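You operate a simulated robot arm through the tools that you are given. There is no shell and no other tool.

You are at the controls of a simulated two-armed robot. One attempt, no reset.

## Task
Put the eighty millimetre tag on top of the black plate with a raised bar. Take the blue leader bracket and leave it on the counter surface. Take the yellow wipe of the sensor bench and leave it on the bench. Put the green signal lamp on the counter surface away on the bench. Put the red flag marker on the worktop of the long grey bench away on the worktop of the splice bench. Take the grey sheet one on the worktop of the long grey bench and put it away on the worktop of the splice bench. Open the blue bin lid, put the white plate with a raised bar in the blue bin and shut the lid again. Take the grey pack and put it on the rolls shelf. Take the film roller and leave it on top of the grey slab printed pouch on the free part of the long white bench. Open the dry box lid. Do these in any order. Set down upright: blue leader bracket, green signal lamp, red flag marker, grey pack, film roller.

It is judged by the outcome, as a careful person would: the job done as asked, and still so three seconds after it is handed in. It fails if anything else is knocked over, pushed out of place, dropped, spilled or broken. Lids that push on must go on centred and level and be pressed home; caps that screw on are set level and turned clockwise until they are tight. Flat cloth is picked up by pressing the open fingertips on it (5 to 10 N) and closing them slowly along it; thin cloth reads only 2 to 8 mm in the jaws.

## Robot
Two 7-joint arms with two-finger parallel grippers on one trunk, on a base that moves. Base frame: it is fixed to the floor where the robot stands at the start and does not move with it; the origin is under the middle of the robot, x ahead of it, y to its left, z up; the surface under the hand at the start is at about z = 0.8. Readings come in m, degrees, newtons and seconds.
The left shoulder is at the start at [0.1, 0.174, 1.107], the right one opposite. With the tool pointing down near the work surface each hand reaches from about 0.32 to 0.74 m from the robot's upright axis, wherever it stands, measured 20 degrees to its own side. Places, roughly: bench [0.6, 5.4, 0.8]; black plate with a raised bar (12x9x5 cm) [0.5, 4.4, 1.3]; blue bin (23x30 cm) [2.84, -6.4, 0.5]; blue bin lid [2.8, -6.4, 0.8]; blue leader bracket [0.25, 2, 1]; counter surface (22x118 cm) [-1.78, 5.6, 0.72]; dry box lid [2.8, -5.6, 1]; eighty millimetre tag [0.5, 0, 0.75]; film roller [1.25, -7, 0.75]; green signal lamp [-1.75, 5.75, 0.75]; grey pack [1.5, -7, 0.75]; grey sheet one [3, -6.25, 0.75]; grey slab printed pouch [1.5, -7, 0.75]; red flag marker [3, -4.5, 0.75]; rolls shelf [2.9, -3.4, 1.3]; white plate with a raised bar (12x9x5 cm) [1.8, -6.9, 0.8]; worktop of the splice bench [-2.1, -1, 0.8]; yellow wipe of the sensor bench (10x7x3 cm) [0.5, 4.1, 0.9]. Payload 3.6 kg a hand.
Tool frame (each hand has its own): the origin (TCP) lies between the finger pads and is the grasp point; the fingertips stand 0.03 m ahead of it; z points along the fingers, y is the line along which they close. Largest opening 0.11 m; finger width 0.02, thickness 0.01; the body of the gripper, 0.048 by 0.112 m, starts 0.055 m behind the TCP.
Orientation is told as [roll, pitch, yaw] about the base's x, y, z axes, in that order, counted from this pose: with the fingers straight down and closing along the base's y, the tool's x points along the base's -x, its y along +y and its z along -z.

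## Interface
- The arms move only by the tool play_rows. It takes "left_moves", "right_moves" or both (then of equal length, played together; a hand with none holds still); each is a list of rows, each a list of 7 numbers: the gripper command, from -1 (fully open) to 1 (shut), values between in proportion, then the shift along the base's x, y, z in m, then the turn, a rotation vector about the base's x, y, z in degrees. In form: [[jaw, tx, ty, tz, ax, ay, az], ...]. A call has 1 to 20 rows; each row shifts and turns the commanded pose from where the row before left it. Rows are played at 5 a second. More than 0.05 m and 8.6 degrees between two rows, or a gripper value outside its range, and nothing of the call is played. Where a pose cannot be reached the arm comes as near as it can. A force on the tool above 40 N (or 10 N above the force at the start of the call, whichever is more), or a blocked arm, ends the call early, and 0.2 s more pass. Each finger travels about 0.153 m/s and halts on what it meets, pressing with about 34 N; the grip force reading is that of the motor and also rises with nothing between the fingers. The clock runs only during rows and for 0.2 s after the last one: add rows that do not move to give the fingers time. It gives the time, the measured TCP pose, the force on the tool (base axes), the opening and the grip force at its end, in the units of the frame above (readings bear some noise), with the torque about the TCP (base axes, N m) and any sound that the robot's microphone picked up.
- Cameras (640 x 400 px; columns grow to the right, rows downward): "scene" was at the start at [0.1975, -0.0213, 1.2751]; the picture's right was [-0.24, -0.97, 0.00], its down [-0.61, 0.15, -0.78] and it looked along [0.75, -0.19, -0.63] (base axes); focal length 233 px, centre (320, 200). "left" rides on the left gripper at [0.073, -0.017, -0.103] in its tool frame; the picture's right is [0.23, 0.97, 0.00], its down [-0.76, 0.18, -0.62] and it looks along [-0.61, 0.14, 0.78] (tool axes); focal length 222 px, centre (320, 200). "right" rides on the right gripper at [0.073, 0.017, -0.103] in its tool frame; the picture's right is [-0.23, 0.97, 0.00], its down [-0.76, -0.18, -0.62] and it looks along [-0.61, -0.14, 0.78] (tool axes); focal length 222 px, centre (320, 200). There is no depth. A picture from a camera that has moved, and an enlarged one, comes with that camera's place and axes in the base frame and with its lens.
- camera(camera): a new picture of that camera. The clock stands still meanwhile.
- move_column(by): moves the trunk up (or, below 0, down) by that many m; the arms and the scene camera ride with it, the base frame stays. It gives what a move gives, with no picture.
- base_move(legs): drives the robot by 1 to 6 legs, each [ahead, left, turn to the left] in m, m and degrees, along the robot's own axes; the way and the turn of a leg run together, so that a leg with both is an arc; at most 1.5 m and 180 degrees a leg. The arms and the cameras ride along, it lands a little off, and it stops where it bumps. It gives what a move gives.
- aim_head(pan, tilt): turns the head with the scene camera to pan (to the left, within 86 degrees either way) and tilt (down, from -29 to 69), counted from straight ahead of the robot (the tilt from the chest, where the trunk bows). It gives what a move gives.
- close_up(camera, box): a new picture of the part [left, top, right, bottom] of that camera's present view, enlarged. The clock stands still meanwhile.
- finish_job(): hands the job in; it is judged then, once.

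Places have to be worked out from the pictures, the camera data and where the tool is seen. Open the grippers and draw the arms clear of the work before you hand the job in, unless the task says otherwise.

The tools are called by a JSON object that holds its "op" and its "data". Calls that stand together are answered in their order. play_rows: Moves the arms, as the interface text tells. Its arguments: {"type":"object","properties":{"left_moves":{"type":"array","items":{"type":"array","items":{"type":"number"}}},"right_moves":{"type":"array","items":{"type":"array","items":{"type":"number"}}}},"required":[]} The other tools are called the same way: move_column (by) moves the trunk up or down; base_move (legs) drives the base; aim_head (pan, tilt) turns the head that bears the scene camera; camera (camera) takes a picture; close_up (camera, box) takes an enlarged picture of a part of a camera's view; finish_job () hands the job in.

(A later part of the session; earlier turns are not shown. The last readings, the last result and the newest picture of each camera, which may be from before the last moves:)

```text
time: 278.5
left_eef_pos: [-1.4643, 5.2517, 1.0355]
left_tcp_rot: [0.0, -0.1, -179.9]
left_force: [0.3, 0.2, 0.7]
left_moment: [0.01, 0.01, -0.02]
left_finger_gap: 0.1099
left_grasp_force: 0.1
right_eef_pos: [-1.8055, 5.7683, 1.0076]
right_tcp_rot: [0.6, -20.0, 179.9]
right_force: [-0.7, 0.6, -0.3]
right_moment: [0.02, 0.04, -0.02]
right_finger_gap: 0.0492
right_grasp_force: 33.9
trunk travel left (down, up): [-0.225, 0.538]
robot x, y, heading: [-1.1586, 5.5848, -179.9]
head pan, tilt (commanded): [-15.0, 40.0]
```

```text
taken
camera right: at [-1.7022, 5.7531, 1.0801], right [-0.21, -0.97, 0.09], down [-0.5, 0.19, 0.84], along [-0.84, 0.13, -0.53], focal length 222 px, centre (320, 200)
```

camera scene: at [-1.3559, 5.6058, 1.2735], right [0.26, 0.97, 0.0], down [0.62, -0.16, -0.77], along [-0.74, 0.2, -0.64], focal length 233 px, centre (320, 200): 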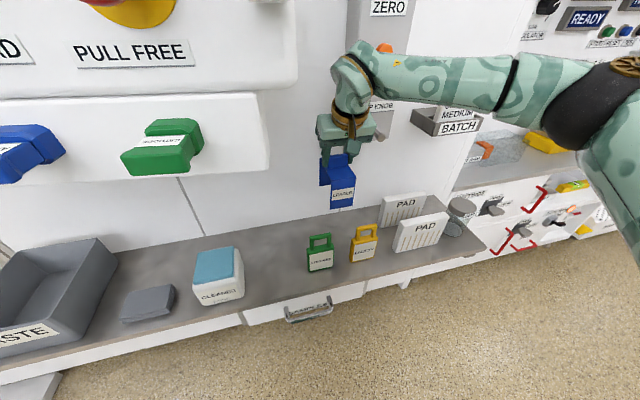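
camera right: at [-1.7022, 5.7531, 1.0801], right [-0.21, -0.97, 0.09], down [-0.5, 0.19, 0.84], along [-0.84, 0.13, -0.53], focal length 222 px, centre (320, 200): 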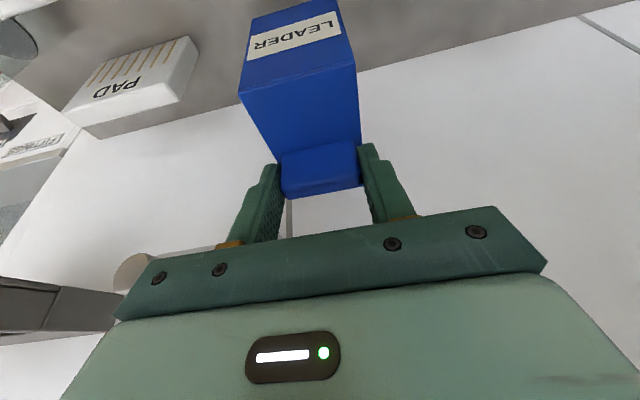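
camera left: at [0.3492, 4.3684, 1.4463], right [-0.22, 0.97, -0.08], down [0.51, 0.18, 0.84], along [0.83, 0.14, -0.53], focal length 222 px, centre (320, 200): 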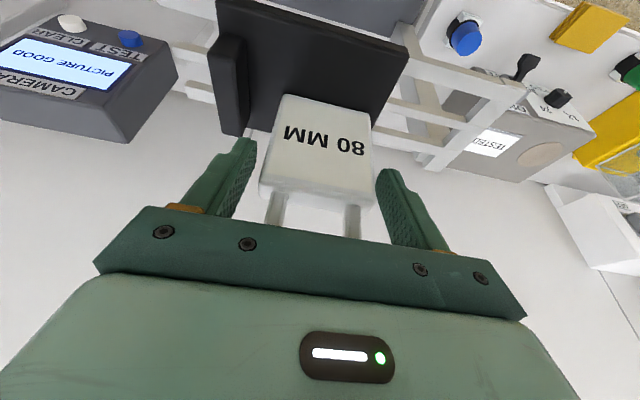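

The bracket is above the free patch behind the tags. I lower it to about 1.5 cm over the counter.

{"op": "play_rows", "data": {"right_moves": [[1, 0, 0, -0.035, 0, 0, 0], [1, 0, 0, -0.035, 0, 0, 0], [1, 0, 0, -0.035, 0, 0, 0], [1, 0, 0, -0.035, 0, 0, 0], [1, 0, 0, 0, 0, 0, 0]]}}

{"op": "close_up", "data": {"camera": "scene", "box": [270, 140, 430, 280]}}

{"op": "camera", "data": {"camera": "right"}}

```text
time: 279.7
left_eef_pos: [-1.4654, 5.2507, 1.0348]
left_tcp_rot: [-0.1, -0.1, -179.7]
left_force: [0.4, 0.4, 0.4]
left_moment: [-0.01, -0.02, 0.0]
left_finger_gap: 0.1103
left_grasp_force: 0.0
right_eef_pos: [-1.8047, 5.7699, 0.8677]
right_tcp_rot: [0.7, -20.1, 179.9]
right_force: [-0.1, 0.1, -1.1]
right_moment: [0.04, 0.01, 0.01]
right_finger_gap: 0.0495
right_grasp_force: 33.6
trunk travel left (down, up): [-0.225, 0.538]
robot x, y, heading: [-1.159, 5.5844, -179.8]
head pan, tilt (commanded): [-15.0, 40.0]
```

```text
2.86 times, centred on (350, 210) of scene
camera zoom: at [-1.356, 5.6055, 1.2735], right [0.26, 0.97, 0.0], down [0.62, -0.16, -0.77], along [-0.74, 0.2, -0.64], focal length 666 px, centre (234, 171)
```

zoom: 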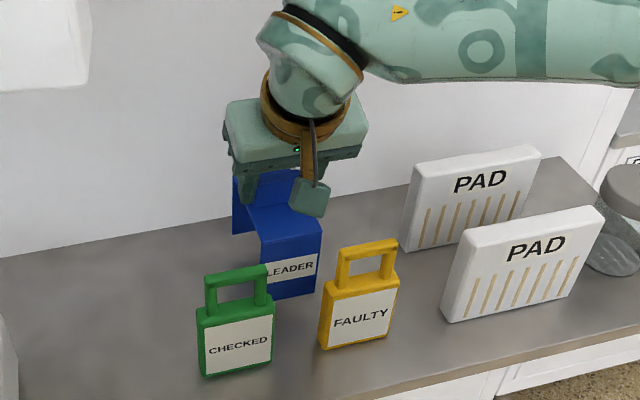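

```text
taken
camera right: at [-1.702, 5.7525, 0.9391], right [-0.21, -0.97, 0.09], down [-0.5, 0.19, 0.84], along [-0.84, 0.13, -0.53], focal length 222 px, centre (320, 200)
```

right: 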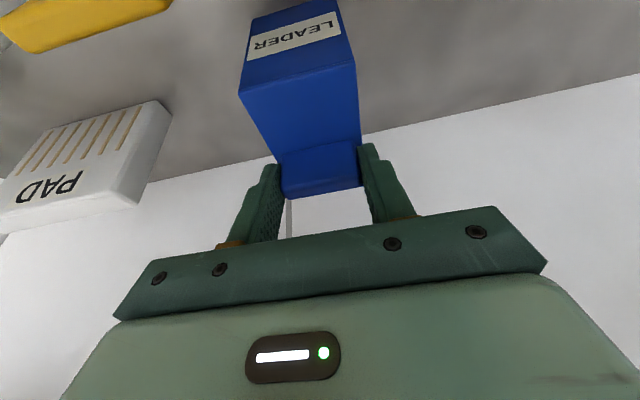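

Clear all round. I lower in small steps until the bracket's feet touch.

{"op": "play_rows", "data": {"right_moves": [[1, 0, 0, -0.01, 0, 0, 0], [1, 0, 0, -0.006, 0, 0, 0], [1, 0, 0, -0.004, 0, 0, 0], [1, 0, 0, -0.003, 0, 0, 0], [1, 0, 0, 0, 0, 0, 0]]}}

```text
time: 280.9
left_eef_pos: [-1.465, 5.2505, 1.0353]
left_tcp_rot: [0.0, 0.0, -179.8]
left_force: [0.2, 0.2, -0.4]
left_moment: [-0.01, -0.04, 0.0]
left_finger_gap: 0.1099
left_grasp_force: 0.0
right_eef_pos: [-1.8057, 5.7689, 0.8446]
right_tcp_rot: [0.8, -20.1, 179.9]
right_force: [-0.5, 0.0, -0.3]
right_moment: [-0.04, 0.01, -0.01]
right_finger_gap: 0.0493
right_grasp_force: 34.3
trunk travel left (down, up): [-0.225, 0.538]
robot x, y, heading: [-1.1619, 5.5836, -179.9]
head pan, tilt (commanded): [-15.0, 40.0]
```

{"op": "play_rows", "data": {"right_moves": [[1, 0, 0, -0.002, 0, 0, 0], [1, 0, 0, -0.002, 0, 0, 0], [1, 0, 0, -0.002, 0, 0, 0], [1, 0, 0, 0, 0, 0, 0]]}}

```text
time: 281.9
left_eef_pos: [-1.464, 5.2499, 1.0359]
left_tcp_rot: [-0.1, -0.2, -179.8]
left_force: [0.3, 1.4, 0.0]
left_moment: [-0.03, 0.02, -0.01]
left_finger_gap: 0.1099
left_grasp_force: 0.0
right_eef_pos: [-1.8058, 5.7685, 0.8423]
right_tcp_rot: [0.7, -20.5, 180.0]
right_force: [-4.8, -2.1, 24.1]
right_moment: [0.54, -0.02, -0.07]
right_finger_gap: 0.0494
right_grasp_force: 33.9
trunk travel left (down, up): [-0.225, 0.538]
robot x, y, heading: [-1.1608, 5.5841, -179.7]
head pan, tilt (commanded): [-15.0, 40.0]
```

Contact at 24 N. I ease off 2–3 mm, release the tab, and lift away.

{"op": "play_rows", "data": {"right_moves": [[1, 0, 0, 0.0025, 0, 0, 0], [0.1, 0, 0, 0, 0, 0, 0], [-0.25, 0, 0, 0, 0, 0, 0], [-0.4, 0, 0, 0, 0, 0, 0], [-0.4, 0, 0, 0, 0, 0, 0]]}}

{"op": "camera", "data": {"camera": "right"}}

```text
time: 283.1
left_eef_pos: [-1.4648, 5.2514, 1.0356]
left_tcp_rot: [0.0, -0.2, -179.8]
left_force: [-0.5, 0.1, -0.8]
left_moment: [-0.04, -0.01, 0.01]
left_finger_gap: 0.1098
left_grasp_force: 0.1
right_eef_pos: [-1.8047, 5.7693, 0.8407]
right_tcp_rot: [0.7, -20.0, 179.9]
right_force: [0.8, 0.3, 2.3]
right_moment: [0.09, -0.01, 0.0]
right_finger_gap: 0.0772
right_grasp_force: 0.1
trunk travel left (down, up): [-0.225, 0.538]
robot x, y, heading: [-1.1585, 5.5868, -179.7]
head pan, tilt (commanded): [-15.0, 40.0]
```

```text
taken
camera right: at [-1.7018, 5.7526, 0.9129], right [-0.21, -0.97, 0.09], down [-0.5, 0.19, 0.84], along [-0.84, 0.13, -0.53], focal length 222 px, centre (320, 200)
```

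right: 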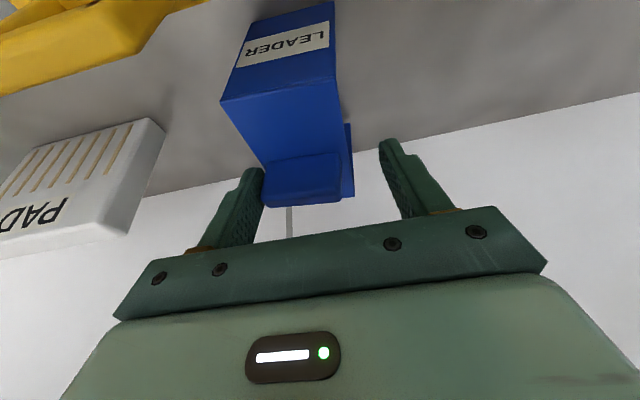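

The bracket looks shifted against the left finger after release; I check with the scene camera before moving.

{"op": "close_up", "data": {"camera": "scene", "box": [290, 150, 420, 270]}}

{"op": "close_up", "data": {"camera": "right", "box": [180, 0, 420, 220]}}

```text
3.33 times, centred on (355, 210) of scene
camera zoom: at [-1.3558, 5.6055, 1.2734], right [0.26, 0.97, 0.0], down [0.62, -0.16, -0.77], along [-0.74, 0.2, -0.64], focal length 777 px, centre (203, 167)
```

zoom: 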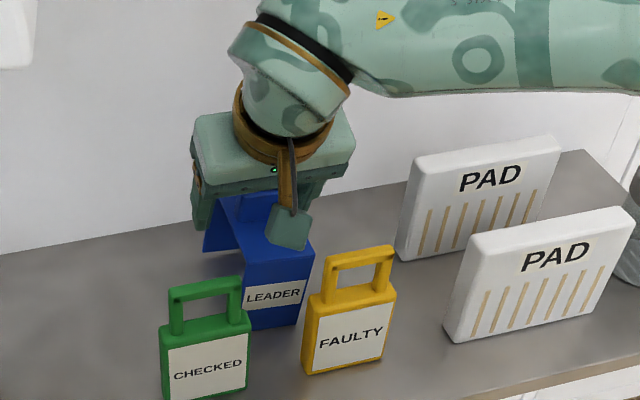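

```text
1.82 times, centred on (300, 110) of right
camera zoom: at [-1.7018, 5.7526, 0.9129], right [-0.21, -0.97, 0.09], down [-0.5, 0.19, 0.84], along [-0.84, 0.13, -0.53], focal length 404 px, centre (356, 364)
```

zoom: 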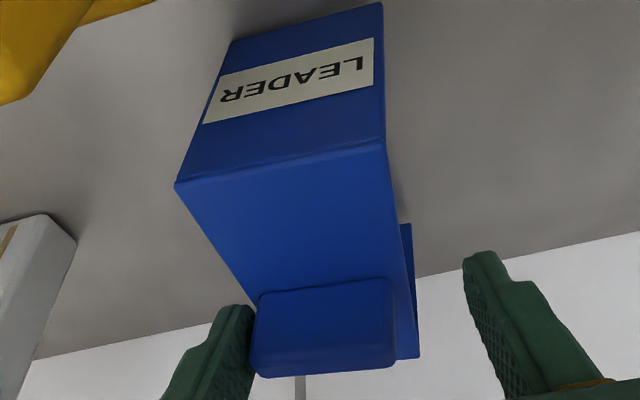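

{"op": "close_up", "data": {"camera": "scene", "box": [320, 190, 400, 255]}}

```text
6.15 times, centred on (360, 222) of scene
camera zoom: at [-1.3558, 5.6055, 1.2734], right [0.26, 0.97, 0.0], down [0.62, -0.16, -0.77], along [-0.74, 0.2, -0.64], focal length 1435 px, centre (74, 62)
```

zoom: 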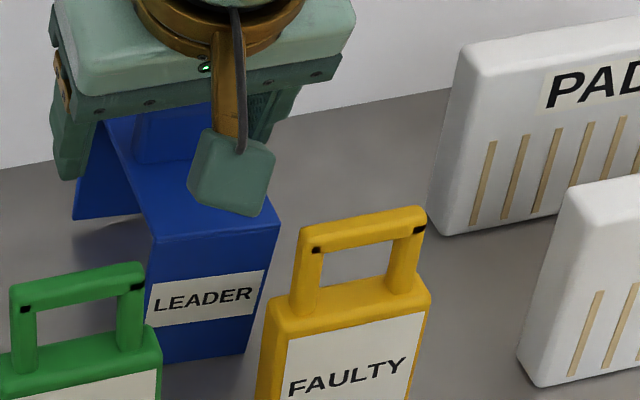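

The rear-left foot seems slightly off the counter, probably because a fingertip is resting on the bracket's plate edge (2.3 N reading). I raise the hand 5 mm so it can settle and look again.

{"op": "play_rows", "data": {"right_moves": [[-0.4, 0, 0, 0.003, 0, 0, 0], [-0.4, 0, 0, 0.003, 0, 0, 0], [-0.4, 0, 0, 0, 0, 0, 0]]}}

{"op": "close_up", "data": {"camera": "scene", "box": [320, 190, 400, 255]}}

{"op": "close_up", "data": {"camera": "right", "box": [180, 0, 420, 220]}}

```text
time: 283.9
left_eef_pos: [-1.4645, 5.2513, 1.0355]
left_tcp_rot: [0.0, -0.2, -179.8]
left_force: [0.1, -0.2, -1.2]
left_moment: [0.0, 0.02, 0.04]
left_finger_gap: 0.11
left_grasp_force: 0.1
right_eef_pos: [-1.8062, 5.7681, 0.8477]
right_tcp_rot: [0.7, -20.2, 179.9]
right_force: [0.2, 0.1, 0.0]
right_moment: [-0.05, 0.0, 0.03]
right_finger_gap: 0.0769
right_grasp_force: 0.0
trunk travel left (down, up): [-0.225, 0.538]
robot x, y, heading: [-1.1573, 5.586, -179.7]
head pan, tilt (commanded): [-15.0, 40.0]
```

```text
6.15 times, centred on (360, 222) of scene
camera zoom: at [-1.3562, 5.6055, 1.2734], right [0.26, 0.97, 0.0], down [0.62, -0.16, -0.77], along [-0.74, 0.2, -0.64], focal length 1435 px, centre (74, 62)
```

zoom: 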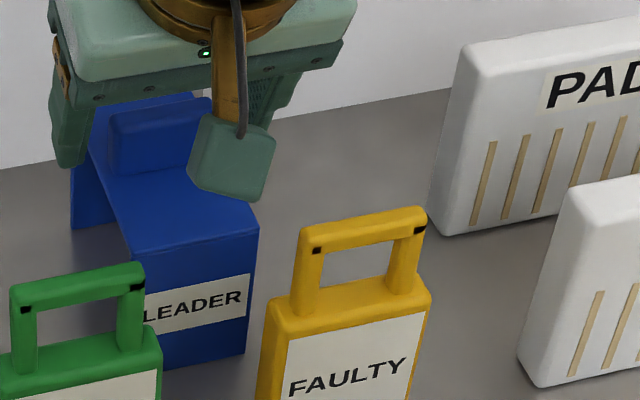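

```text
1.82 times, centred on (300, 110) of right
camera zoom: at [-1.7025, 5.7523, 0.9197], right [-0.21, -0.97, 0.09], down [-0.5, 0.19, 0.84], along [-0.84, 0.13, -0.53], focal length 404 px, centre (356, 364)
```

zoom: 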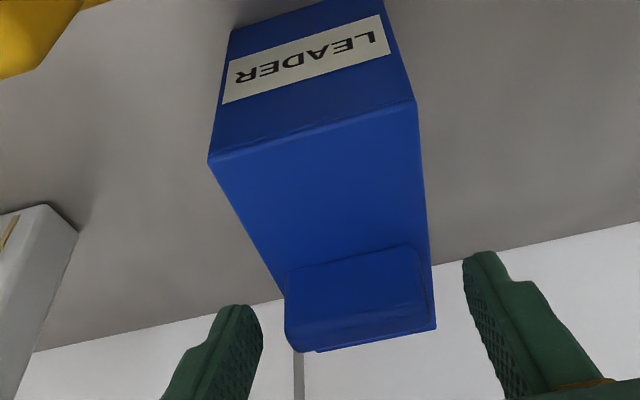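

Now it has settled flat on its feet, with the tab free between the fingers. I lift straight up and retract the right hand.

{"op": "play_rows", "data": {"right_moves": [[-0.5, 0, 0, 0.02, 0, 0, 0], [-0.5, 0, 0, 0.03, 0, 0, 0], [-0.5, 0, 0, 0.04, 0, 0, 0], [-0.5, 0, 0, 0.04, 0, 0, 0], [-0.5, 0.02, 0, 0.04, 0, 0, 0], [-1, 0.04, 0, 0.03, 0, 0, 0], [-1, 0.045, -0.002, 0.02, 0, 0, 0], [-1, 0.045, -0.002, 0, 0, 0, 0], [-1, 0.045, -0.002, 0, 0, -6.6, 0], [-1, 0.045, -0.002, 0, 0, -6.6, 0], [-1, 0.03, 0, 0, 0, -6.6, 0], [-1, 0, 0, 0, 0, 0, 0]]}}

{"op": "camera", "data": {"camera": "scene"}}

{"op": "close_up", "data": {"camera": "scene", "box": [290, 180, 420, 275]}}

```text
time: 286.5
left_eef_pos: [-1.4646, 5.2502, 1.0343]
left_tcp_rot: [0.0, -0.1, -179.8]
left_force: [0.6, 0.9, 0.2]
left_moment: [-0.01, 0.02, -0.02]
left_finger_gap: 0.11
left_grasp_force: 0.0
right_eef_pos: [-1.5362, 5.7595, 1.0656]
right_tcp_rot: [0.7, -0.2, 179.9]
right_force: [0.5, 0.1, 0.0]
right_moment: [0.02, 0.03, 0.0]
right_finger_gap: 0.1103
right_grasp_force: 0.0
trunk travel left (down, up): [-0.225, 0.538]
robot x, y, heading: [-1.1599, 5.5832, -179.9]
head pan, tilt (commanded): [-15.0, 40.0]
```

```text
taken
camera scene: at [-1.356, 5.6055, 1.2735], right [0.26, 0.97, 0.0], down [0.62, -0.16, -0.77], along [-0.74, 0.2, -0.64], focal length 233 px, centre (320, 200)
```

scene: 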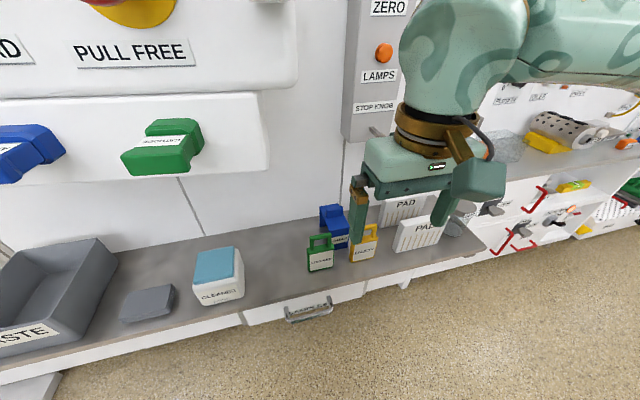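

```text
4.21 times, centred on (355, 228) of scene
camera zoom: at [-1.356, 5.6055, 1.2735], right [0.26, 0.97, 0.0], down [0.62, -0.16, -0.77], along [-0.74, 0.2, -0.64], focal length 982 px, centre (173, 84)
```

zoom: 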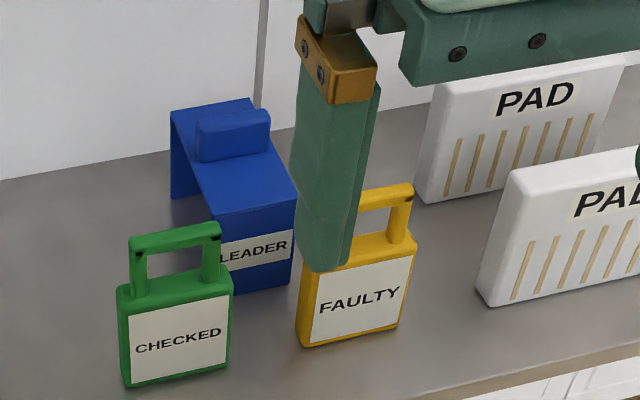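

The blue bracket stands upright behind the tags. The north-side jobs are done; I back out, face down the aisle and drive south toward the other work area.

{"op": "base_move", "data": {"legs": [[-0.5, 0, 0], [0, 0, 90], [1.5, 0, 0], [1.5, 0, 0], [1.5, 0, 0], [1.3, 0, 0]]}}

{"op": "aim_head", "data": {"pan": 0, "tilt": 10}}

{"op": "camera", "data": {"camera": "scene"}}

{"op": "aim_head", "data": {"pan": 50, "tilt": 10}}

{"op": "camera", "data": {"camera": "scene"}}

{"op": "aim_head", "data": {"pan": -50, "tilt": 10}}

{"op": "camera", "data": {"camera": "scene"}}

```text
time: 320.4
left_eef_pos: [-0.411, -0.5201, 1.0354]
left_tcp_rot: [-0.1, 0.0, -90.7]
left_force: [0.3, 0.3, -0.6]
left_moment: [0.03, 0.03, -0.01]
left_finger_gap: 0.1099
left_grasp_force: 0.0
right_eef_pos: [-0.9221, -0.5841, 1.0668]
right_tcp_rot: [0.7, -0.3, -91.0]
right_force: [-0.3, 0.4, -0.9]
right_moment: [0.01, 0.01, 0.03]
right_finger_gap: 0.1101
right_grasp_force: 0.0
trunk travel left (down, up): [-0.225, 0.538]
robot x, y, heading: [-0.7421, -0.2103, -90.6]
head pan, tilt (commanded): [-15.0, 40.0]
```

```text
time: 321.4
left_eef_pos: [-0.4113, -0.5195, 1.0362]
left_tcp_rot: [0.1, -0.1, -90.7]
left_force: [0.5, -0.9, 0.1]
left_moment: [-0.01, 0.0, 0.01]
left_finger_gap: 0.1099
left_grasp_force: 0.1
right_eef_pos: [-0.9228, -0.5838, 1.067]
right_tcp_rot: [0.7, -0.3, -91.0]
right_force: [0.1, 0.4, -0.2]
right_moment: [-0.01, -0.02, 0.04]
right_finger_gap: 0.1098
right_grasp_force: 0.1
trunk travel left (down, up): [-0.225, 0.538]
robot x, y, heading: [-0.7364, -0.2111, -91.0]
head pan, tilt (commanded): [0.0, 10.0]
```

```text
taken
camera scene: at [-0.7428, -0.4177, 1.3211], right [-1.0, 0.01, 0.0], down [0.0, 0.17, -0.98], along [-0.01, -0.98, -0.17], focal length 233 px, centre (320, 200)
```

scene: 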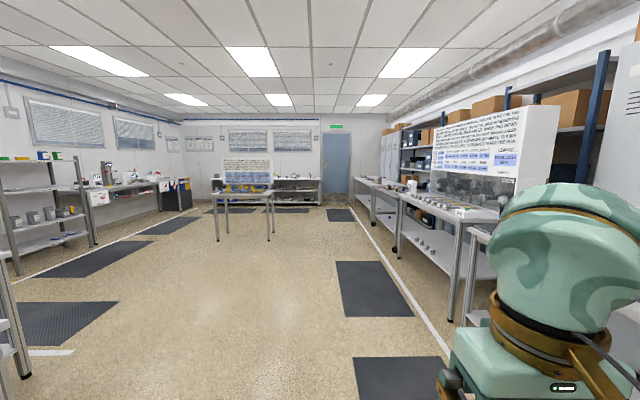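

```text
time: 322.6
left_eef_pos: [-0.4115, -0.5205, 1.0346]
left_tcp_rot: [-0.1, -0.1, -90.7]
left_force: [0.1, 0.3, 0.9]
left_moment: [0.02, 0.01, 0.0]
left_finger_gap: 0.11
left_grasp_force: 0.1
right_eef_pos: [-0.9243, -0.5832, 1.0673]
right_tcp_rot: [0.7, -0.3, -91.0]
right_force: [-0.4, 1.0, -0.4]
right_moment: [0.02, 0.02, 0.02]
right_finger_gap: 0.1099
right_grasp_force: 0.0
trunk travel left (down, up): [-0.225, 0.538]
robot x, y, heading: [-0.7411, -0.2125, -91.1]
head pan, tilt (commanded): [50.0, 10.0]
```

```text
taken
camera scene: at [-0.6711, -0.3855, 1.3212], right [-0.65, -0.76, 0.0], down [-0.13, 0.11, -0.98], along [0.74, -0.64, -0.17], focal length 233 px, centre (320, 200)
```

scene: 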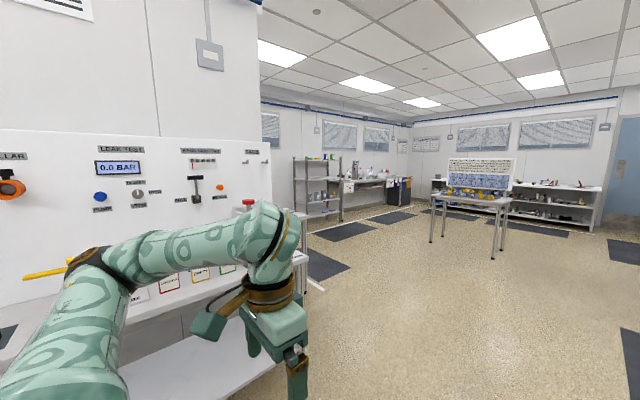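

```text
time: 324.3
left_eef_pos: [-0.4113, -0.5201, 1.0352]
left_tcp_rot: [0.0, -0.1, -90.7]
left_force: [-0.2, -0.6, 0.2]
left_moment: [-0.01, -0.01, 0.01]
left_finger_gap: 0.1099
left_grasp_force: 0.0
right_eef_pos: [-0.9235, -0.5831, 1.0672]
right_tcp_rot: [0.7, -0.3, -91.0]
right_force: [-0.2, 0.3, 0.1]
right_moment: [0.03, -0.01, 0.05]
right_finger_gap: 0.1097
right_grasp_force: 0.1
trunk travel left (down, up): [-0.225, 0.538]
robot x, y, heading: [-0.7387, -0.2093, -91.0]
head pan, tilt (commanded): [-50.0, 10.0]
```

```text
taken
camera scene: at [-0.8134, -0.3835, 1.3212], right [-0.63, 0.77, 0.0], down [0.13, 0.11, -0.98], along [-0.76, -0.62, -0.17], focal length 233 px, centre (320, 200)
```

scene: 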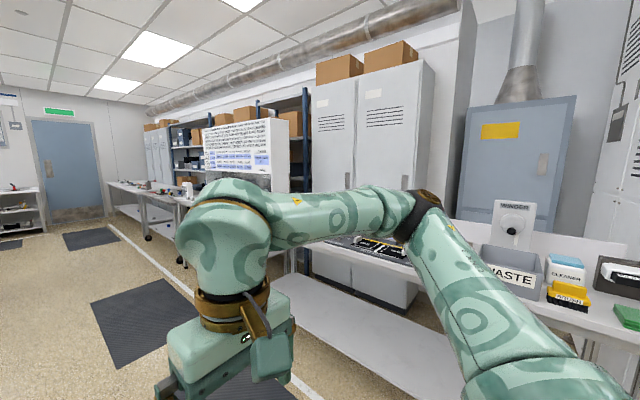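

I can see the layout: the splice bench area on my right, a centre table near (0.5,-4.3), a rack and the long grey bench on the left, and the white bench along the back wall. I advance 1.3 m and look left for a clear diagonal path.

{"op": "base_move", "data": {"legs": [[1.3, 0, 0.9]]}}

{"op": "aim_head", "data": {"pan": 45, "tilt": 15}}

{"op": "camera", "data": {"camera": "scene"}}

{"op": "aim_head", "data": {"pan": -60, "tilt": 15}}

{"op": "camera", "data": {"camera": "scene"}}

```text
time: 330.9
left_eef_pos: [-0.4177, -1.8187, 1.0358]
left_tcp_rot: [0.0, 0.0, -90.1]
left_force: [0.1, -0.1, -0.3]
left_moment: [0.04, 0.04, 0.03]
left_finger_gap: 0.1101
left_grasp_force: 0.0
right_eef_pos: [-0.9279, -1.8888, 1.067]
right_tcp_rot: [0.7, -0.3, -90.4]
right_force: [-0.5, 0.0, 0.0]
right_moment: [0.0, 0.02, 0.01]
right_finger_gap: 0.1095
right_grasp_force: 0.0
trunk travel left (down, up): [-0.225, 0.538]
robot x, y, heading: [-0.751, -1.5119, -90.1]
head pan, tilt (commanded): [-50.0, 10.0]
```

```text
time: 332.6
left_eef_pos: [-0.4194, -1.819, 1.0351]
left_tcp_rot: [-0.1, -0.1, -90.2]
left_force: [-0.3, -0.1, 0.0]
left_moment: [0.0, 0.0, -0.01]
left_finger_gap: 0.1101
left_grasp_force: 0.0
right_eef_pos: [-0.9301, -1.8873, 1.0666]
right_tcp_rot: [0.7, -0.3, -90.3]
right_force: [0.4, 0.1, 0.2]
right_moment: [-0.01, 0.0, 0.0]
right_finger_gap: 0.1097
right_grasp_force: 0.1
trunk travel left (down, up): [-0.225, 0.538]
robot x, y, heading: [-0.7488, -1.5098, -90.3]
head pan, tilt (commanded): [45.0, 15.0]
```

```text
taken
camera scene: at [-0.6853, -1.6929, 1.313], right [-0.71, -0.7, 0.0], down [-0.18, 0.18, -0.97], along [0.68, -0.69, -0.26], focal length 233 px, centre (320, 200)
```

scene: 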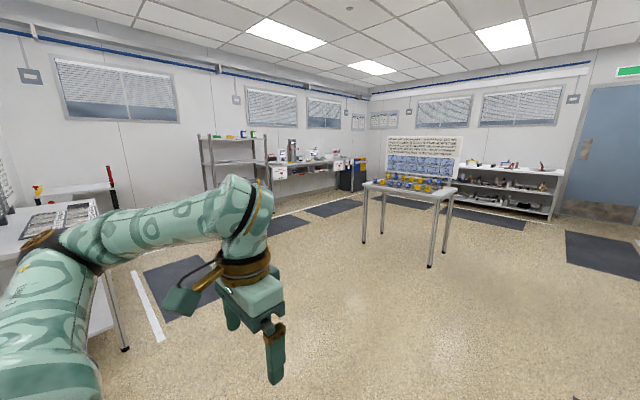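

```text
time: 334.4
left_eef_pos: [-0.4188, -1.8187, 1.0342]
left_tcp_rot: [0.0, -0.1, -90.1]
left_force: [0.1, 0.5, -0.3]
left_moment: [0.02, -0.02, 0.02]
left_finger_gap: 0.1102
left_grasp_force: 0.0
right_eef_pos: [-0.9294, -1.8869, 1.067]
right_tcp_rot: [0.8, -0.3, -90.4]
right_force: [0.9, -0.1, 0.8]
right_moment: [0.0, -0.01, 0.03]
right_finger_gap: 0.11
right_grasp_force: 0.1
trunk travel left (down, up): [-0.225, 0.538]
robot x, y, heading: [-0.7495, -1.5107, -90.4]
head pan, tilt (commanded): [-60.0, 15.0]
```

```text
taken
camera scene: at [-0.8321, -1.6732, 1.313], right [-0.5, 0.87, 0.0], down [0.22, 0.13, -0.97], along [-0.84, -0.48, -0.26], focal length 233 px, centre (320, 200)
```

scene: 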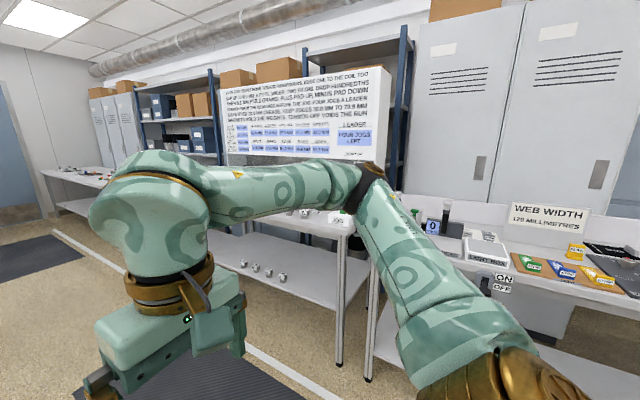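

The way is clear south of y≈-2.5 and north of the centre table. I drive to about (1.9,-2.8) and turn to face +x toward the rack and grey bench.

{"op": "base_move", "data": {"legs": [[1.3, 0, 0.3], [0, 1.3, 0], [0, 1.3, 0], [0, 0, 90]]}}

{"op": "aim_head", "data": {"pan": 0, "tilt": 12}}

{"op": "camera", "data": {"camera": "scene"}}

{"op": "aim_head", "data": {"pan": -50, "tilt": 12}}

{"op": "camera", "data": {"camera": "scene"}}

```text
time: 357.1
left_eef_pos: [2.1728, -2.4994, 1.0342]
left_tcp_rot: [0.0, -0.1, -0.2]
left_force: [-0.1, -0.3, 0.4]
left_moment: [0.02, 0.0, -0.02]
left_finger_gap: 0.11
left_grasp_force: 0.0
right_eef_pos: [2.2403, -3.0086, 1.0669]
right_tcp_rot: [0.7, -0.3, -0.5]
right_force: [-0.5, 1.0, -1.0]
right_moment: [-0.02, 0.01, -0.03]
right_finger_gap: 0.1101
right_grasp_force: 0.1
trunk travel left (down, up): [-0.225, 0.538]
robot x, y, heading: [1.8636, -2.8275, -0.2]
head pan, tilt (commanded): [-60.0, 15.0]
```

```text
time: 358.4
left_eef_pos: [2.172, -2.4992, 1.0334]
left_tcp_rot: [0.0, -0.1, -0.1]
left_force: [0.0, -0.2, -0.5]
left_moment: [0.01, 0.02, -0.01]
left_finger_gap: 0.1098
left_grasp_force: 0.0
right_eef_pos: [2.2413, -3.0096, 1.0666]
right_tcp_rot: [0.8, -0.3, -0.5]
right_force: [0.4, -0.7, -0.8]
right_moment: [-0.01, 0.01, -0.02]
right_finger_gap: 0.1101
right_grasp_force: 0.1
trunk travel left (down, up): [-0.225, 0.538]
robot x, y, heading: [1.8647, -2.8295, -0.4]
head pan, tilt (commanded): [0.0, 12.0]
```

```text
taken
camera scene: at [2.0733, -2.8315, 1.3179], right [-0.01, -1.0, 0.0], down [-0.21, 0.0, -0.98], along [0.98, -0.01, -0.21], focal length 233 px, centre (320, 200)
```

scene: 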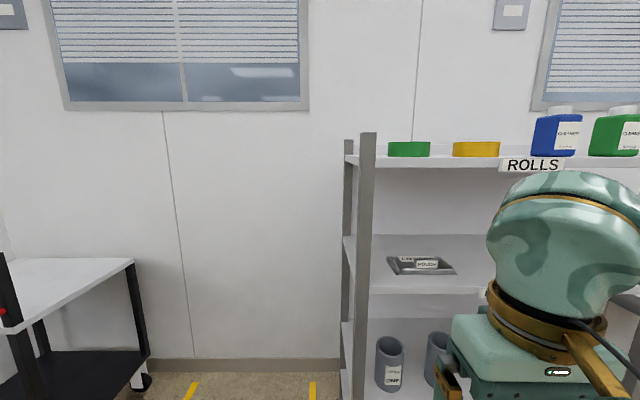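

```text
time: 359.6
left_eef_pos: [2.1725, -2.4986, 1.0339]
left_tcp_rot: [0.0, -0.1, -0.1]
left_force: [-0.1, 1.1, -0.4]
left_moment: [-0.03, 0.03, -0.02]
left_finger_gap: 0.1101
left_grasp_force: 0.0
right_eef_pos: [2.2405, -3.0093, 1.0667]
right_tcp_rot: [0.7, -0.2, -0.5]
right_force: [0.0, -0.3, 0.4]
right_moment: [-0.04, -0.05, -0.05]
right_finger_gap: 0.1102
right_grasp_force: 0.0
trunk travel left (down, up): [-0.225, 0.538]
robot x, y, heading: [1.8649, -2.8298, -0.3]
head pan, tilt (commanded): [-50.0, 12.0]
```

```text
taken
camera scene: at [2.0397, -2.9027, 1.3179], right [-0.77, -0.64, 0.0], down [-0.13, 0.16, -0.98], along [0.63, -0.75, -0.21], focal length 233 px, centre (320, 200)
```

scene: 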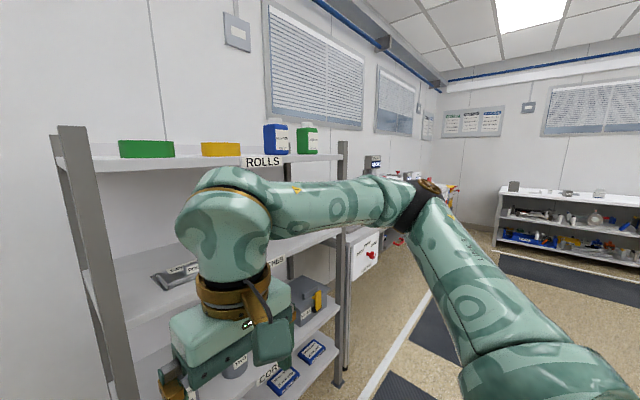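

The ROLLS shelf is the top shelf of the rack (z≈1.29). I slide right to face the long grey bench and see its items.

{"op": "base_move", "data": {"legs": [[0, -1.4, 0.2]]}}

{"op": "aim_head", "data": {"pan": 0, "tilt": 20}}

{"op": "camera", "data": {"camera": "scene"}}

{"op": "aim_head", "data": {"pan": -45, "tilt": 20}}

{"op": "camera", "data": {"camera": "scene"}}

{"op": "aim_head", "data": {"pan": 35, "tilt": 10}}

{"op": "camera", "data": {"camera": "scene"}}

```text
time: 366.6
left_eef_pos: [2.169, -3.9049, 1.0353]
left_tcp_rot: [-0.1, -0.1, 0.2]
left_force: [-0.1, -0.7, 0.1]
left_moment: [-0.02, 0.0, 0.01]
left_finger_gap: 0.1098
left_grasp_force: 0.0
right_eef_pos: [2.2414, -4.4158, 1.0672]
right_tcp_rot: [0.7, -0.2, 0.0]
right_force: [-0.3, -0.3, -0.3]
right_moment: [-0.04, 0.03, 0.02]
right_finger_gap: 0.1099
right_grasp_force: 0.0
trunk travel left (down, up): [-0.225, 0.538]
robot x, y, heading: [1.8654, -4.2375, 0.3]
head pan, tilt (commanded): [-50.0, 12.0]
```

```text
time: 367.8
left_eef_pos: [2.1694, -3.905, 1.0345]
left_tcp_rot: [0.0, -0.2, 0.2]
left_force: [-0.6, 0.3, -0.6]
left_moment: [-0.01, 0.01, 0.0]
left_finger_gap: 0.11
left_grasp_force: 0.0
right_eef_pos: [2.2415, -4.4145, 1.0678]
right_tcp_rot: [0.7, -0.4, 0.0]
right_force: [-0.5, -0.1, -0.2]
right_moment: [-0.02, -0.04, 0.01]
right_finger_gap: 0.1098
right_grasp_force: 0.1
trunk travel left (down, up): [-0.225, 0.538]
robot x, y, heading: [1.8673, -4.2379, 0.0]
head pan, tilt (commanded): [0.0, 20.0]
```

```text
taken
camera scene: at [2.0722, -4.2378, 1.3049], right [0.0, -1.0, 0.0], down [-0.34, 0.0, -0.94], along [0.94, 0.0, -0.34], focal length 233 px, centre (320, 200)
```

scene: 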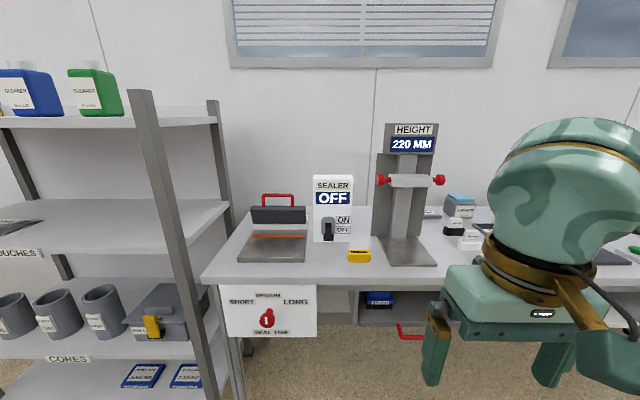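

```text
time: 368.9
left_eef_pos: [2.1699, -3.905, 1.0346]
left_tcp_rot: [0.0, 0.0, 0.1]
left_force: [0.7, 0.8, 0.1]
left_moment: [0.02, -0.01, 0.01]
left_finger_gap: 0.1099
left_grasp_force: 0.2
right_eef_pos: [2.2421, -4.4144, 1.0678]
right_tcp_rot: [0.7, -0.3, 0.1]
right_force: [0.6, 0.1, -0.7]
right_moment: [0.0, -0.02, 0.02]
right_finger_gap: 0.1101
right_grasp_force: 0.0
trunk travel left (down, up): [-0.225, 0.538]
robot x, y, heading: [1.8655, -4.236, 0.1]
head pan, tilt (commanded): [-45.0, 20.0]
```

```text
taken
camera scene: at [2.0452, -4.3036, 1.3049], right [-0.7, -0.71, 0.0], down [-0.24, 0.24, -0.94], along [0.67, -0.66, -0.34], focal length 233 px, centre (320, 200)
```

scene: 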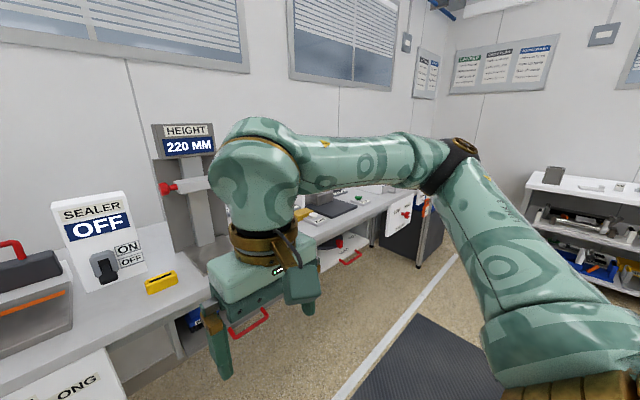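

```text
time: 370.4
left_eef_pos: [2.1695, -3.9033, 1.0334]
left_tcp_rot: [-0.1, 0.0, 0.1]
left_force: [-0.6, -0.4, -0.3]
left_moment: [-0.03, 0.0, 0.01]
left_finger_gap: 0.1099
left_grasp_force: 0.0
right_eef_pos: [2.2409, -4.4151, 1.0653]
right_tcp_rot: [0.7, -0.4, 0.0]
right_force: [-0.4, 0.2, -0.3]
right_moment: [-0.01, 0.01, 0.0]
right_finger_gap: 0.1102
right_grasp_force: 0.0
trunk travel left (down, up): [-0.225, 0.538]
robot x, y, heading: [1.8653, -4.2367, 0.4]
head pan, tilt (commanded): [35.0, 10.0]
```

```text
taken
camera scene: at [2.0551, -4.1845, 1.3211], right [0.58, -0.82, 0.0], down [-0.14, -0.1, -0.98], along [0.81, 0.57, -0.17], focal length 233 px, centre (320, 200)
```

scene: 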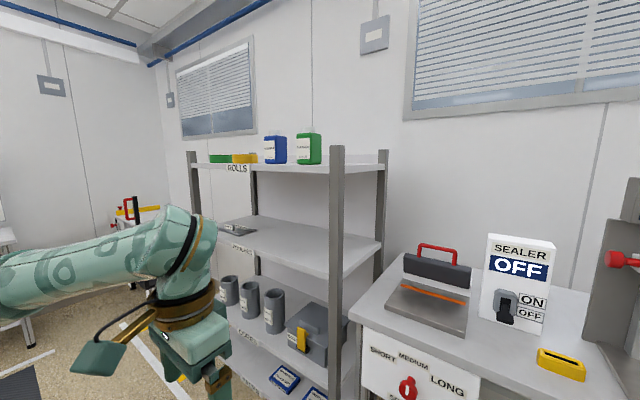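

I don't see the red flag marker yet; I move 0.8 m further right to see the middle of the bench.

{"op": "base_move", "data": {"legs": [[0, -0.8, 0]]}}

{"op": "aim_head", "data": {"pan": 15, "tilt": 22}}

{"op": "camera", "data": {"camera": "scene"}}

{"op": "aim_head", "data": {"pan": -40, "tilt": 22}}

{"op": "camera", "data": {"camera": "scene"}}

```text
time: 374.7
left_eef_pos: [2.1708, -4.7116, 1.0344]
left_tcp_rot: [0.0, -0.2, 0.2]
left_force: [0.0, -0.7, 0.1]
left_moment: [0.02, 0.01, 0.0]
left_finger_gap: 0.1101
left_grasp_force: 0.0
right_eef_pos: [2.2435, -5.2206, 1.0665]
right_tcp_rot: [0.7, -0.3, -0.2]
right_force: [-0.1, -0.4, 0.3]
right_moment: [0.01, 0.0, 0.0]
right_finger_gap: 0.11
right_grasp_force: 0.0
trunk travel left (down, up): [-0.225, 0.538]
robot x, y, heading: [1.8661, -5.0422, -0.0]
head pan, tilt (commanded): [35.0, 10.0]
```

```text
time: 375.6
left_eef_pos: [2.1723, -4.7099, 1.0347]
left_tcp_rot: [0.1, -0.1, 0.1]
left_force: [0.2, -0.1, -0.1]
left_moment: [0.0, -0.02, -0.02]
left_finger_gap: 0.1098
left_grasp_force: 0.1
right_eef_pos: [2.2431, -5.2203, 1.0674]
right_tcp_rot: [0.7, -0.4, -0.1]
right_force: [0.0, -0.4, 0.2]
right_moment: [0.02, 0.0, 0.0]
right_finger_gap: 0.1104
right_grasp_force: 0.1
trunk travel left (down, up): [-0.225, 0.538]
robot x, y, heading: [1.8655, -5.0436, 0.1]
head pan, tilt (commanded): [15.0, 22.0]
```

```text
taken
camera scene: at [2.0702, -5.019, 1.3017], right [0.26, -0.97, 0.0], down [-0.36, -0.1, -0.93], along [0.9, 0.24, -0.37], focal length 233 px, centre (320, 200)
```

scene: 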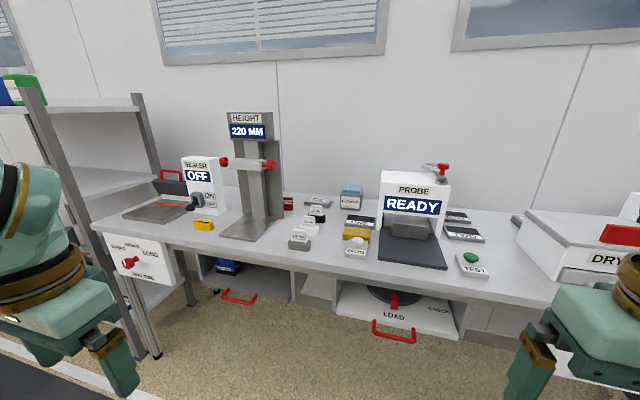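

```text
time: 376.8
left_eef_pos: [2.1715, -4.7094, 1.0342]
left_tcp_rot: [0.1, -0.2, 0.1]
left_force: [1.4, 0.3, 0.6]
left_moment: [0.01, 0.0, 0.01]
left_finger_gap: 0.1102
left_grasp_force: 0.0
right_eef_pos: [2.242, -5.22, 1.066]
right_tcp_rot: [0.6, -0.4, -0.3]
right_force: [-0.5, 0.1, 0.2]
right_moment: [-0.01, 0.02, -0.01]
right_finger_gap: 0.1102
right_grasp_force: 0.1
trunk travel left (down, up): [-0.225, 0.538]
robot x, y, heading: [1.8677, -5.0432, 0.1]
head pan, tilt (commanded): [-40.0, 22.0]
```

```text
taken
camera scene: at [2.0518, -5.1027, 1.3016], right [-0.64, -0.77, 0.0], down [-0.29, 0.24, -0.93], along [0.71, -0.6, -0.37], focal length 233 px, centre (320, 200)
```

scene: 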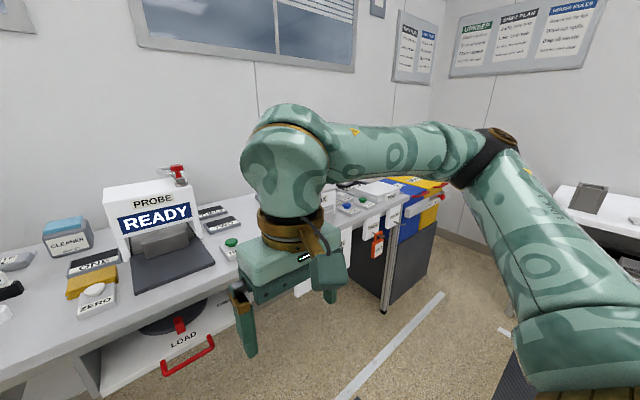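

Several small items stand between the HEIGHT gauge and the PROBE; I zoom in on them to find the red flag marker and the grey sheets.

{"op": "aim_head", "data": {"pan": 15, "tilt": 22}}

{"op": "close_up", "data": {"camera": "scene", "box": [270, 170, 398, 270]}}

{"op": "close_up", "data": {"camera": "scene", "box": [420, 150, 640, 290]}}

```text
time: 378.0
left_eef_pos: [2.1722, -4.7099, 1.0348]
left_tcp_rot: [0.0, -0.1, 0.0]
left_force: [0.7, 0.8, 0.5]
left_moment: [0.04, 0.01, 0.02]
left_finger_gap: 0.1099
left_grasp_force: 0.0
right_eef_pos: [2.2419, -5.2198, 1.0664]
right_tcp_rot: [0.7, -0.3, -0.2]
right_force: [0.4, -0.6, 0.0]
right_moment: [-0.01, 0.02, 0.01]
right_finger_gap: 0.1099
right_grasp_force: 0.0
trunk travel left (down, up): [-0.225, 0.538]
robot x, y, heading: [1.8676, -5.0424, -0.0]
head pan, tilt (commanded): [15.0, 22.0]
```

```text
4.00 times, centred on (334, 220) of scene
camera zoom: at [2.0703, -5.0191, 1.3016], right [0.26, -0.97, 0.0], down [-0.36, -0.1, -0.93], along [0.9, 0.24, -0.38], focal length 933 px, centre (264, 120)
```

zoom: 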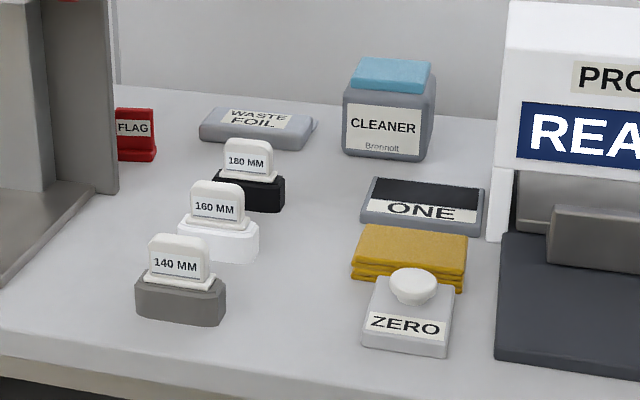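

```text
2.86 times, centred on (530, 220) of scene
camera zoom: at [2.0703, -5.0191, 1.3016], right [0.26, -0.97, 0.0], down [-0.36, -0.1, -0.93], along [0.9, 0.24, -0.38], focal length 666 px, centre (-280, 143)
```

zoom: 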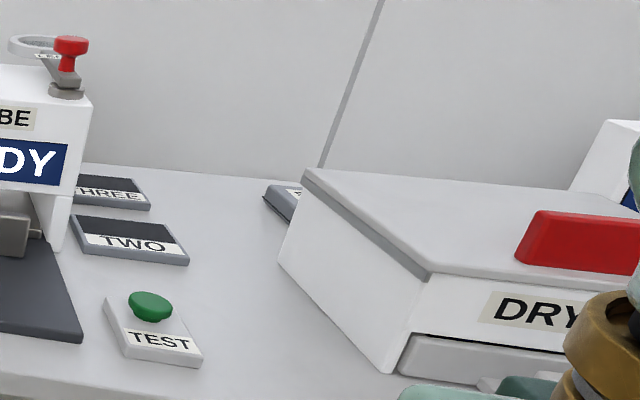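

I found the red FLAG block behind the HEIGHT gauge base, about (3.0,-4.62), bench z≈0.843. The ONE/TWO/THREE tiles here may be different from "grey sheet one", so I look further along at y≈-6.

{"op": "base_move", "data": {"legs": [[0, -0.75, 0]]}}

{"op": "aim_head", "data": {"pan": 0, "tilt": 25}}

{"op": "camera", "data": {"camera": "scene"}}

{"op": "aim_head", "data": {"pan": -75, "tilt": 20}}

{"op": "camera", "data": {"camera": "scene"}}

```text
time: 382.1
left_eef_pos: [2.1715, -5.464, 1.0358]
left_tcp_rot: [0.0, -0.1, 0.0]
left_force: [0.2, -0.2, -0.1]
left_moment: [0.06, 0.0, 0.04]
left_finger_gap: 0.1102
left_grasp_force: 0.1
right_eef_pos: [2.2415, -5.9733, 1.0672]
right_tcp_rot: [0.7, -0.3, -0.3]
right_force: [0.3, -0.4, -0.6]
right_moment: [-0.01, -0.01, -0.02]
right_finger_gap: 0.1102
right_grasp_force: 0.1
trunk travel left (down, up): [-0.225, 0.538]
robot x, y, heading: [1.8655, -5.7941, -0.1]
head pan, tilt (commanded): [15.0, 22.0]
```

```text
time: 382.9
left_eef_pos: [2.1726, -5.4626, 1.0348]
left_tcp_rot: [-0.1, 0.0, 0.0]
left_force: [0.0, 0.5, 0.7]
left_moment: [0.02, 0.03, 0.01]
left_finger_gap: 0.1099
left_grasp_force: 0.1
right_eef_pos: [2.2417, -5.9731, 1.0662]
right_tcp_rot: [0.7, -0.3, -0.2]
right_force: [0.0, 0.0, 0.2]
right_moment: [-0.01, 0.0, 0.03]
right_finger_gap: 0.11
right_grasp_force: 0.0
trunk travel left (down, up): [-0.225, 0.538]
robot x, y, heading: [1.8647, -5.7941, -0.1]
head pan, tilt (commanded): [0.0, 25.0]
```

```text
taken
camera scene: at [2.0724, -5.7956, 1.2968], right [0.0, -1.0, 0.0], down [-0.42, 0.0, -0.91], along [0.91, 0.0, -0.42], focal length 233 px, centre (320, 200)
```

scene: 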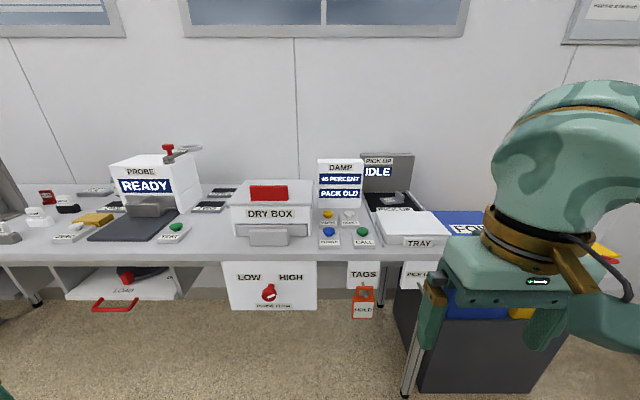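

```text
time: 384.4
left_eef_pos: [2.1716, -5.4625, 1.0353]
left_tcp_rot: [0.1, 0.0, 0.0]
left_force: [0.2, -0.3, 0.0]
left_moment: [-0.01, 0.03, 0.01]
left_finger_gap: 0.1101
left_grasp_force: 0.0
right_eef_pos: [2.2414, -5.9724, 1.0677]
right_tcp_rot: [0.6, -0.3, -0.3]
right_force: [-0.1, -0.9, 0.0]
right_moment: [-0.02, -0.02, 0.04]
right_finger_gap: 0.11
right_grasp_force: 0.1
trunk travel left (down, up): [-0.225, 0.538]
robot x, y, heading: [1.8637, -5.7929, -0.3]
head pan, tilt (commanded): [-75.0, 20.0]
```

```text
taken
camera scene: at [2.0043, -5.8855, 1.3049], right [-0.97, -0.26, 0.0], down [-0.09, 0.33, -0.94], along [0.24, -0.91, -0.34], focal length 233 px, centre (320, 200)
```

scene: 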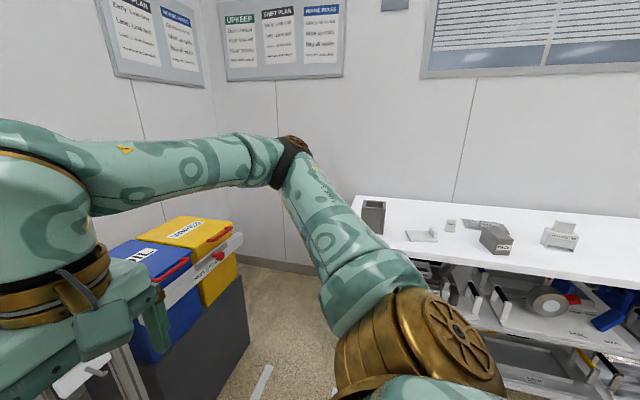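

I can see the DRY BOX with its red-handled lid, the PICK-UP/TRAY station, the blue and yellow bins, and the white bench beyond. I zoom into several parts.

{"op": "aim_head", "data": {"pan": -15, "tilt": 25}}

{"op": "camera", "data": {"camera": "scene"}}

{"op": "close_up", "data": {"camera": "scene", "box": [230, 140, 430, 260]}}

{"op": "close_up", "data": {"camera": "scene", "box": [120, 160, 280, 260]}}

```text
time: 385.6
left_eef_pos: [2.1718, -5.4632, 1.0344]
left_tcp_rot: [0.0, -0.1, 0.0]
left_force: [-0.4, 0.3, 0.5]
left_moment: [0.03, -0.02, 0.03]
left_finger_gap: 0.11
left_grasp_force: 0.0
right_eef_pos: [2.2404, -5.9725, 1.066]
right_tcp_rot: [0.7, -0.4, -0.2]
right_force: [-0.2, 0.2, 0.6]
right_moment: [0.04, -0.03, 0.01]
right_finger_gap: 0.1099
right_grasp_force: 0.1
trunk travel left (down, up): [-0.225, 0.538]
robot x, y, heading: [1.8609, -5.7964, -0.1]
head pan, tilt (commanded): [-15.0, 25.0]
```

```text
taken
camera scene: at [2.0692, -5.8196, 1.2968], right [-0.26, -0.97, 0.0], down [-0.41, 0.11, -0.91], along [0.87, -0.24, -0.42], focal length 233 px, centre (320, 200)
```

scene: 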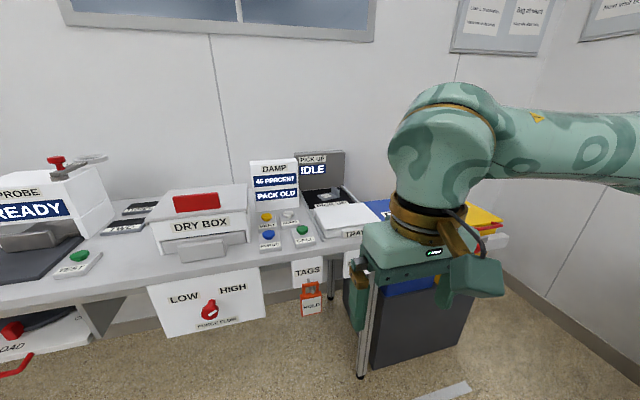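

```text
3.20 times, centred on (330, 200) of scene
camera zoom: at [2.0692, -5.8196, 1.2968], right [-0.26, -0.97, 0.0], down [-0.41, 0.11, -0.91], along [0.87, -0.24, -0.42], focal length 746 px, centre (288, 200)
```

zoom: 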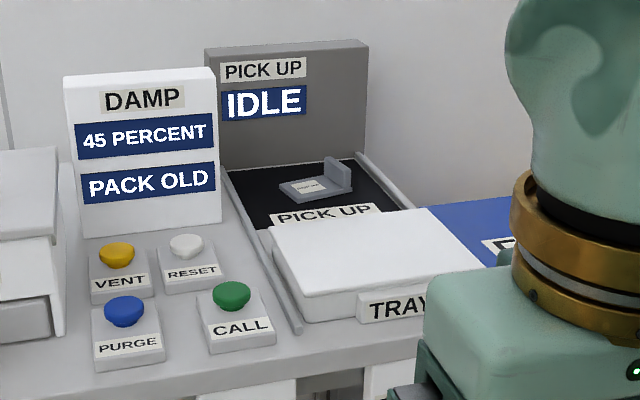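

```text
4.00 times, centred on (200, 210) of scene
camera zoom: at [2.0692, -5.8196, 1.2968], right [-0.26, -0.97, 0.0], down [-0.41, 0.11, -0.91], along [0.87, -0.24, -0.42], focal length 933 px, centre (800, 160)
```

zoom: 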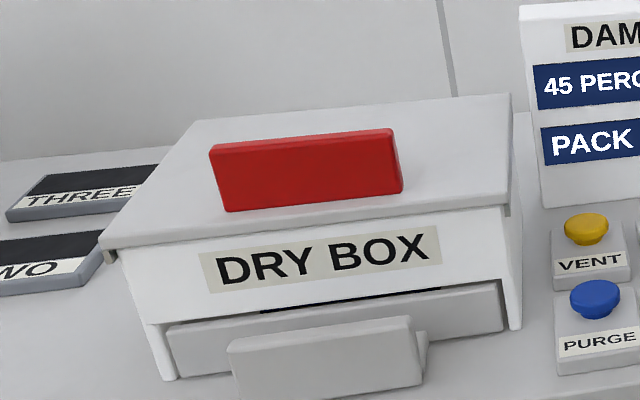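

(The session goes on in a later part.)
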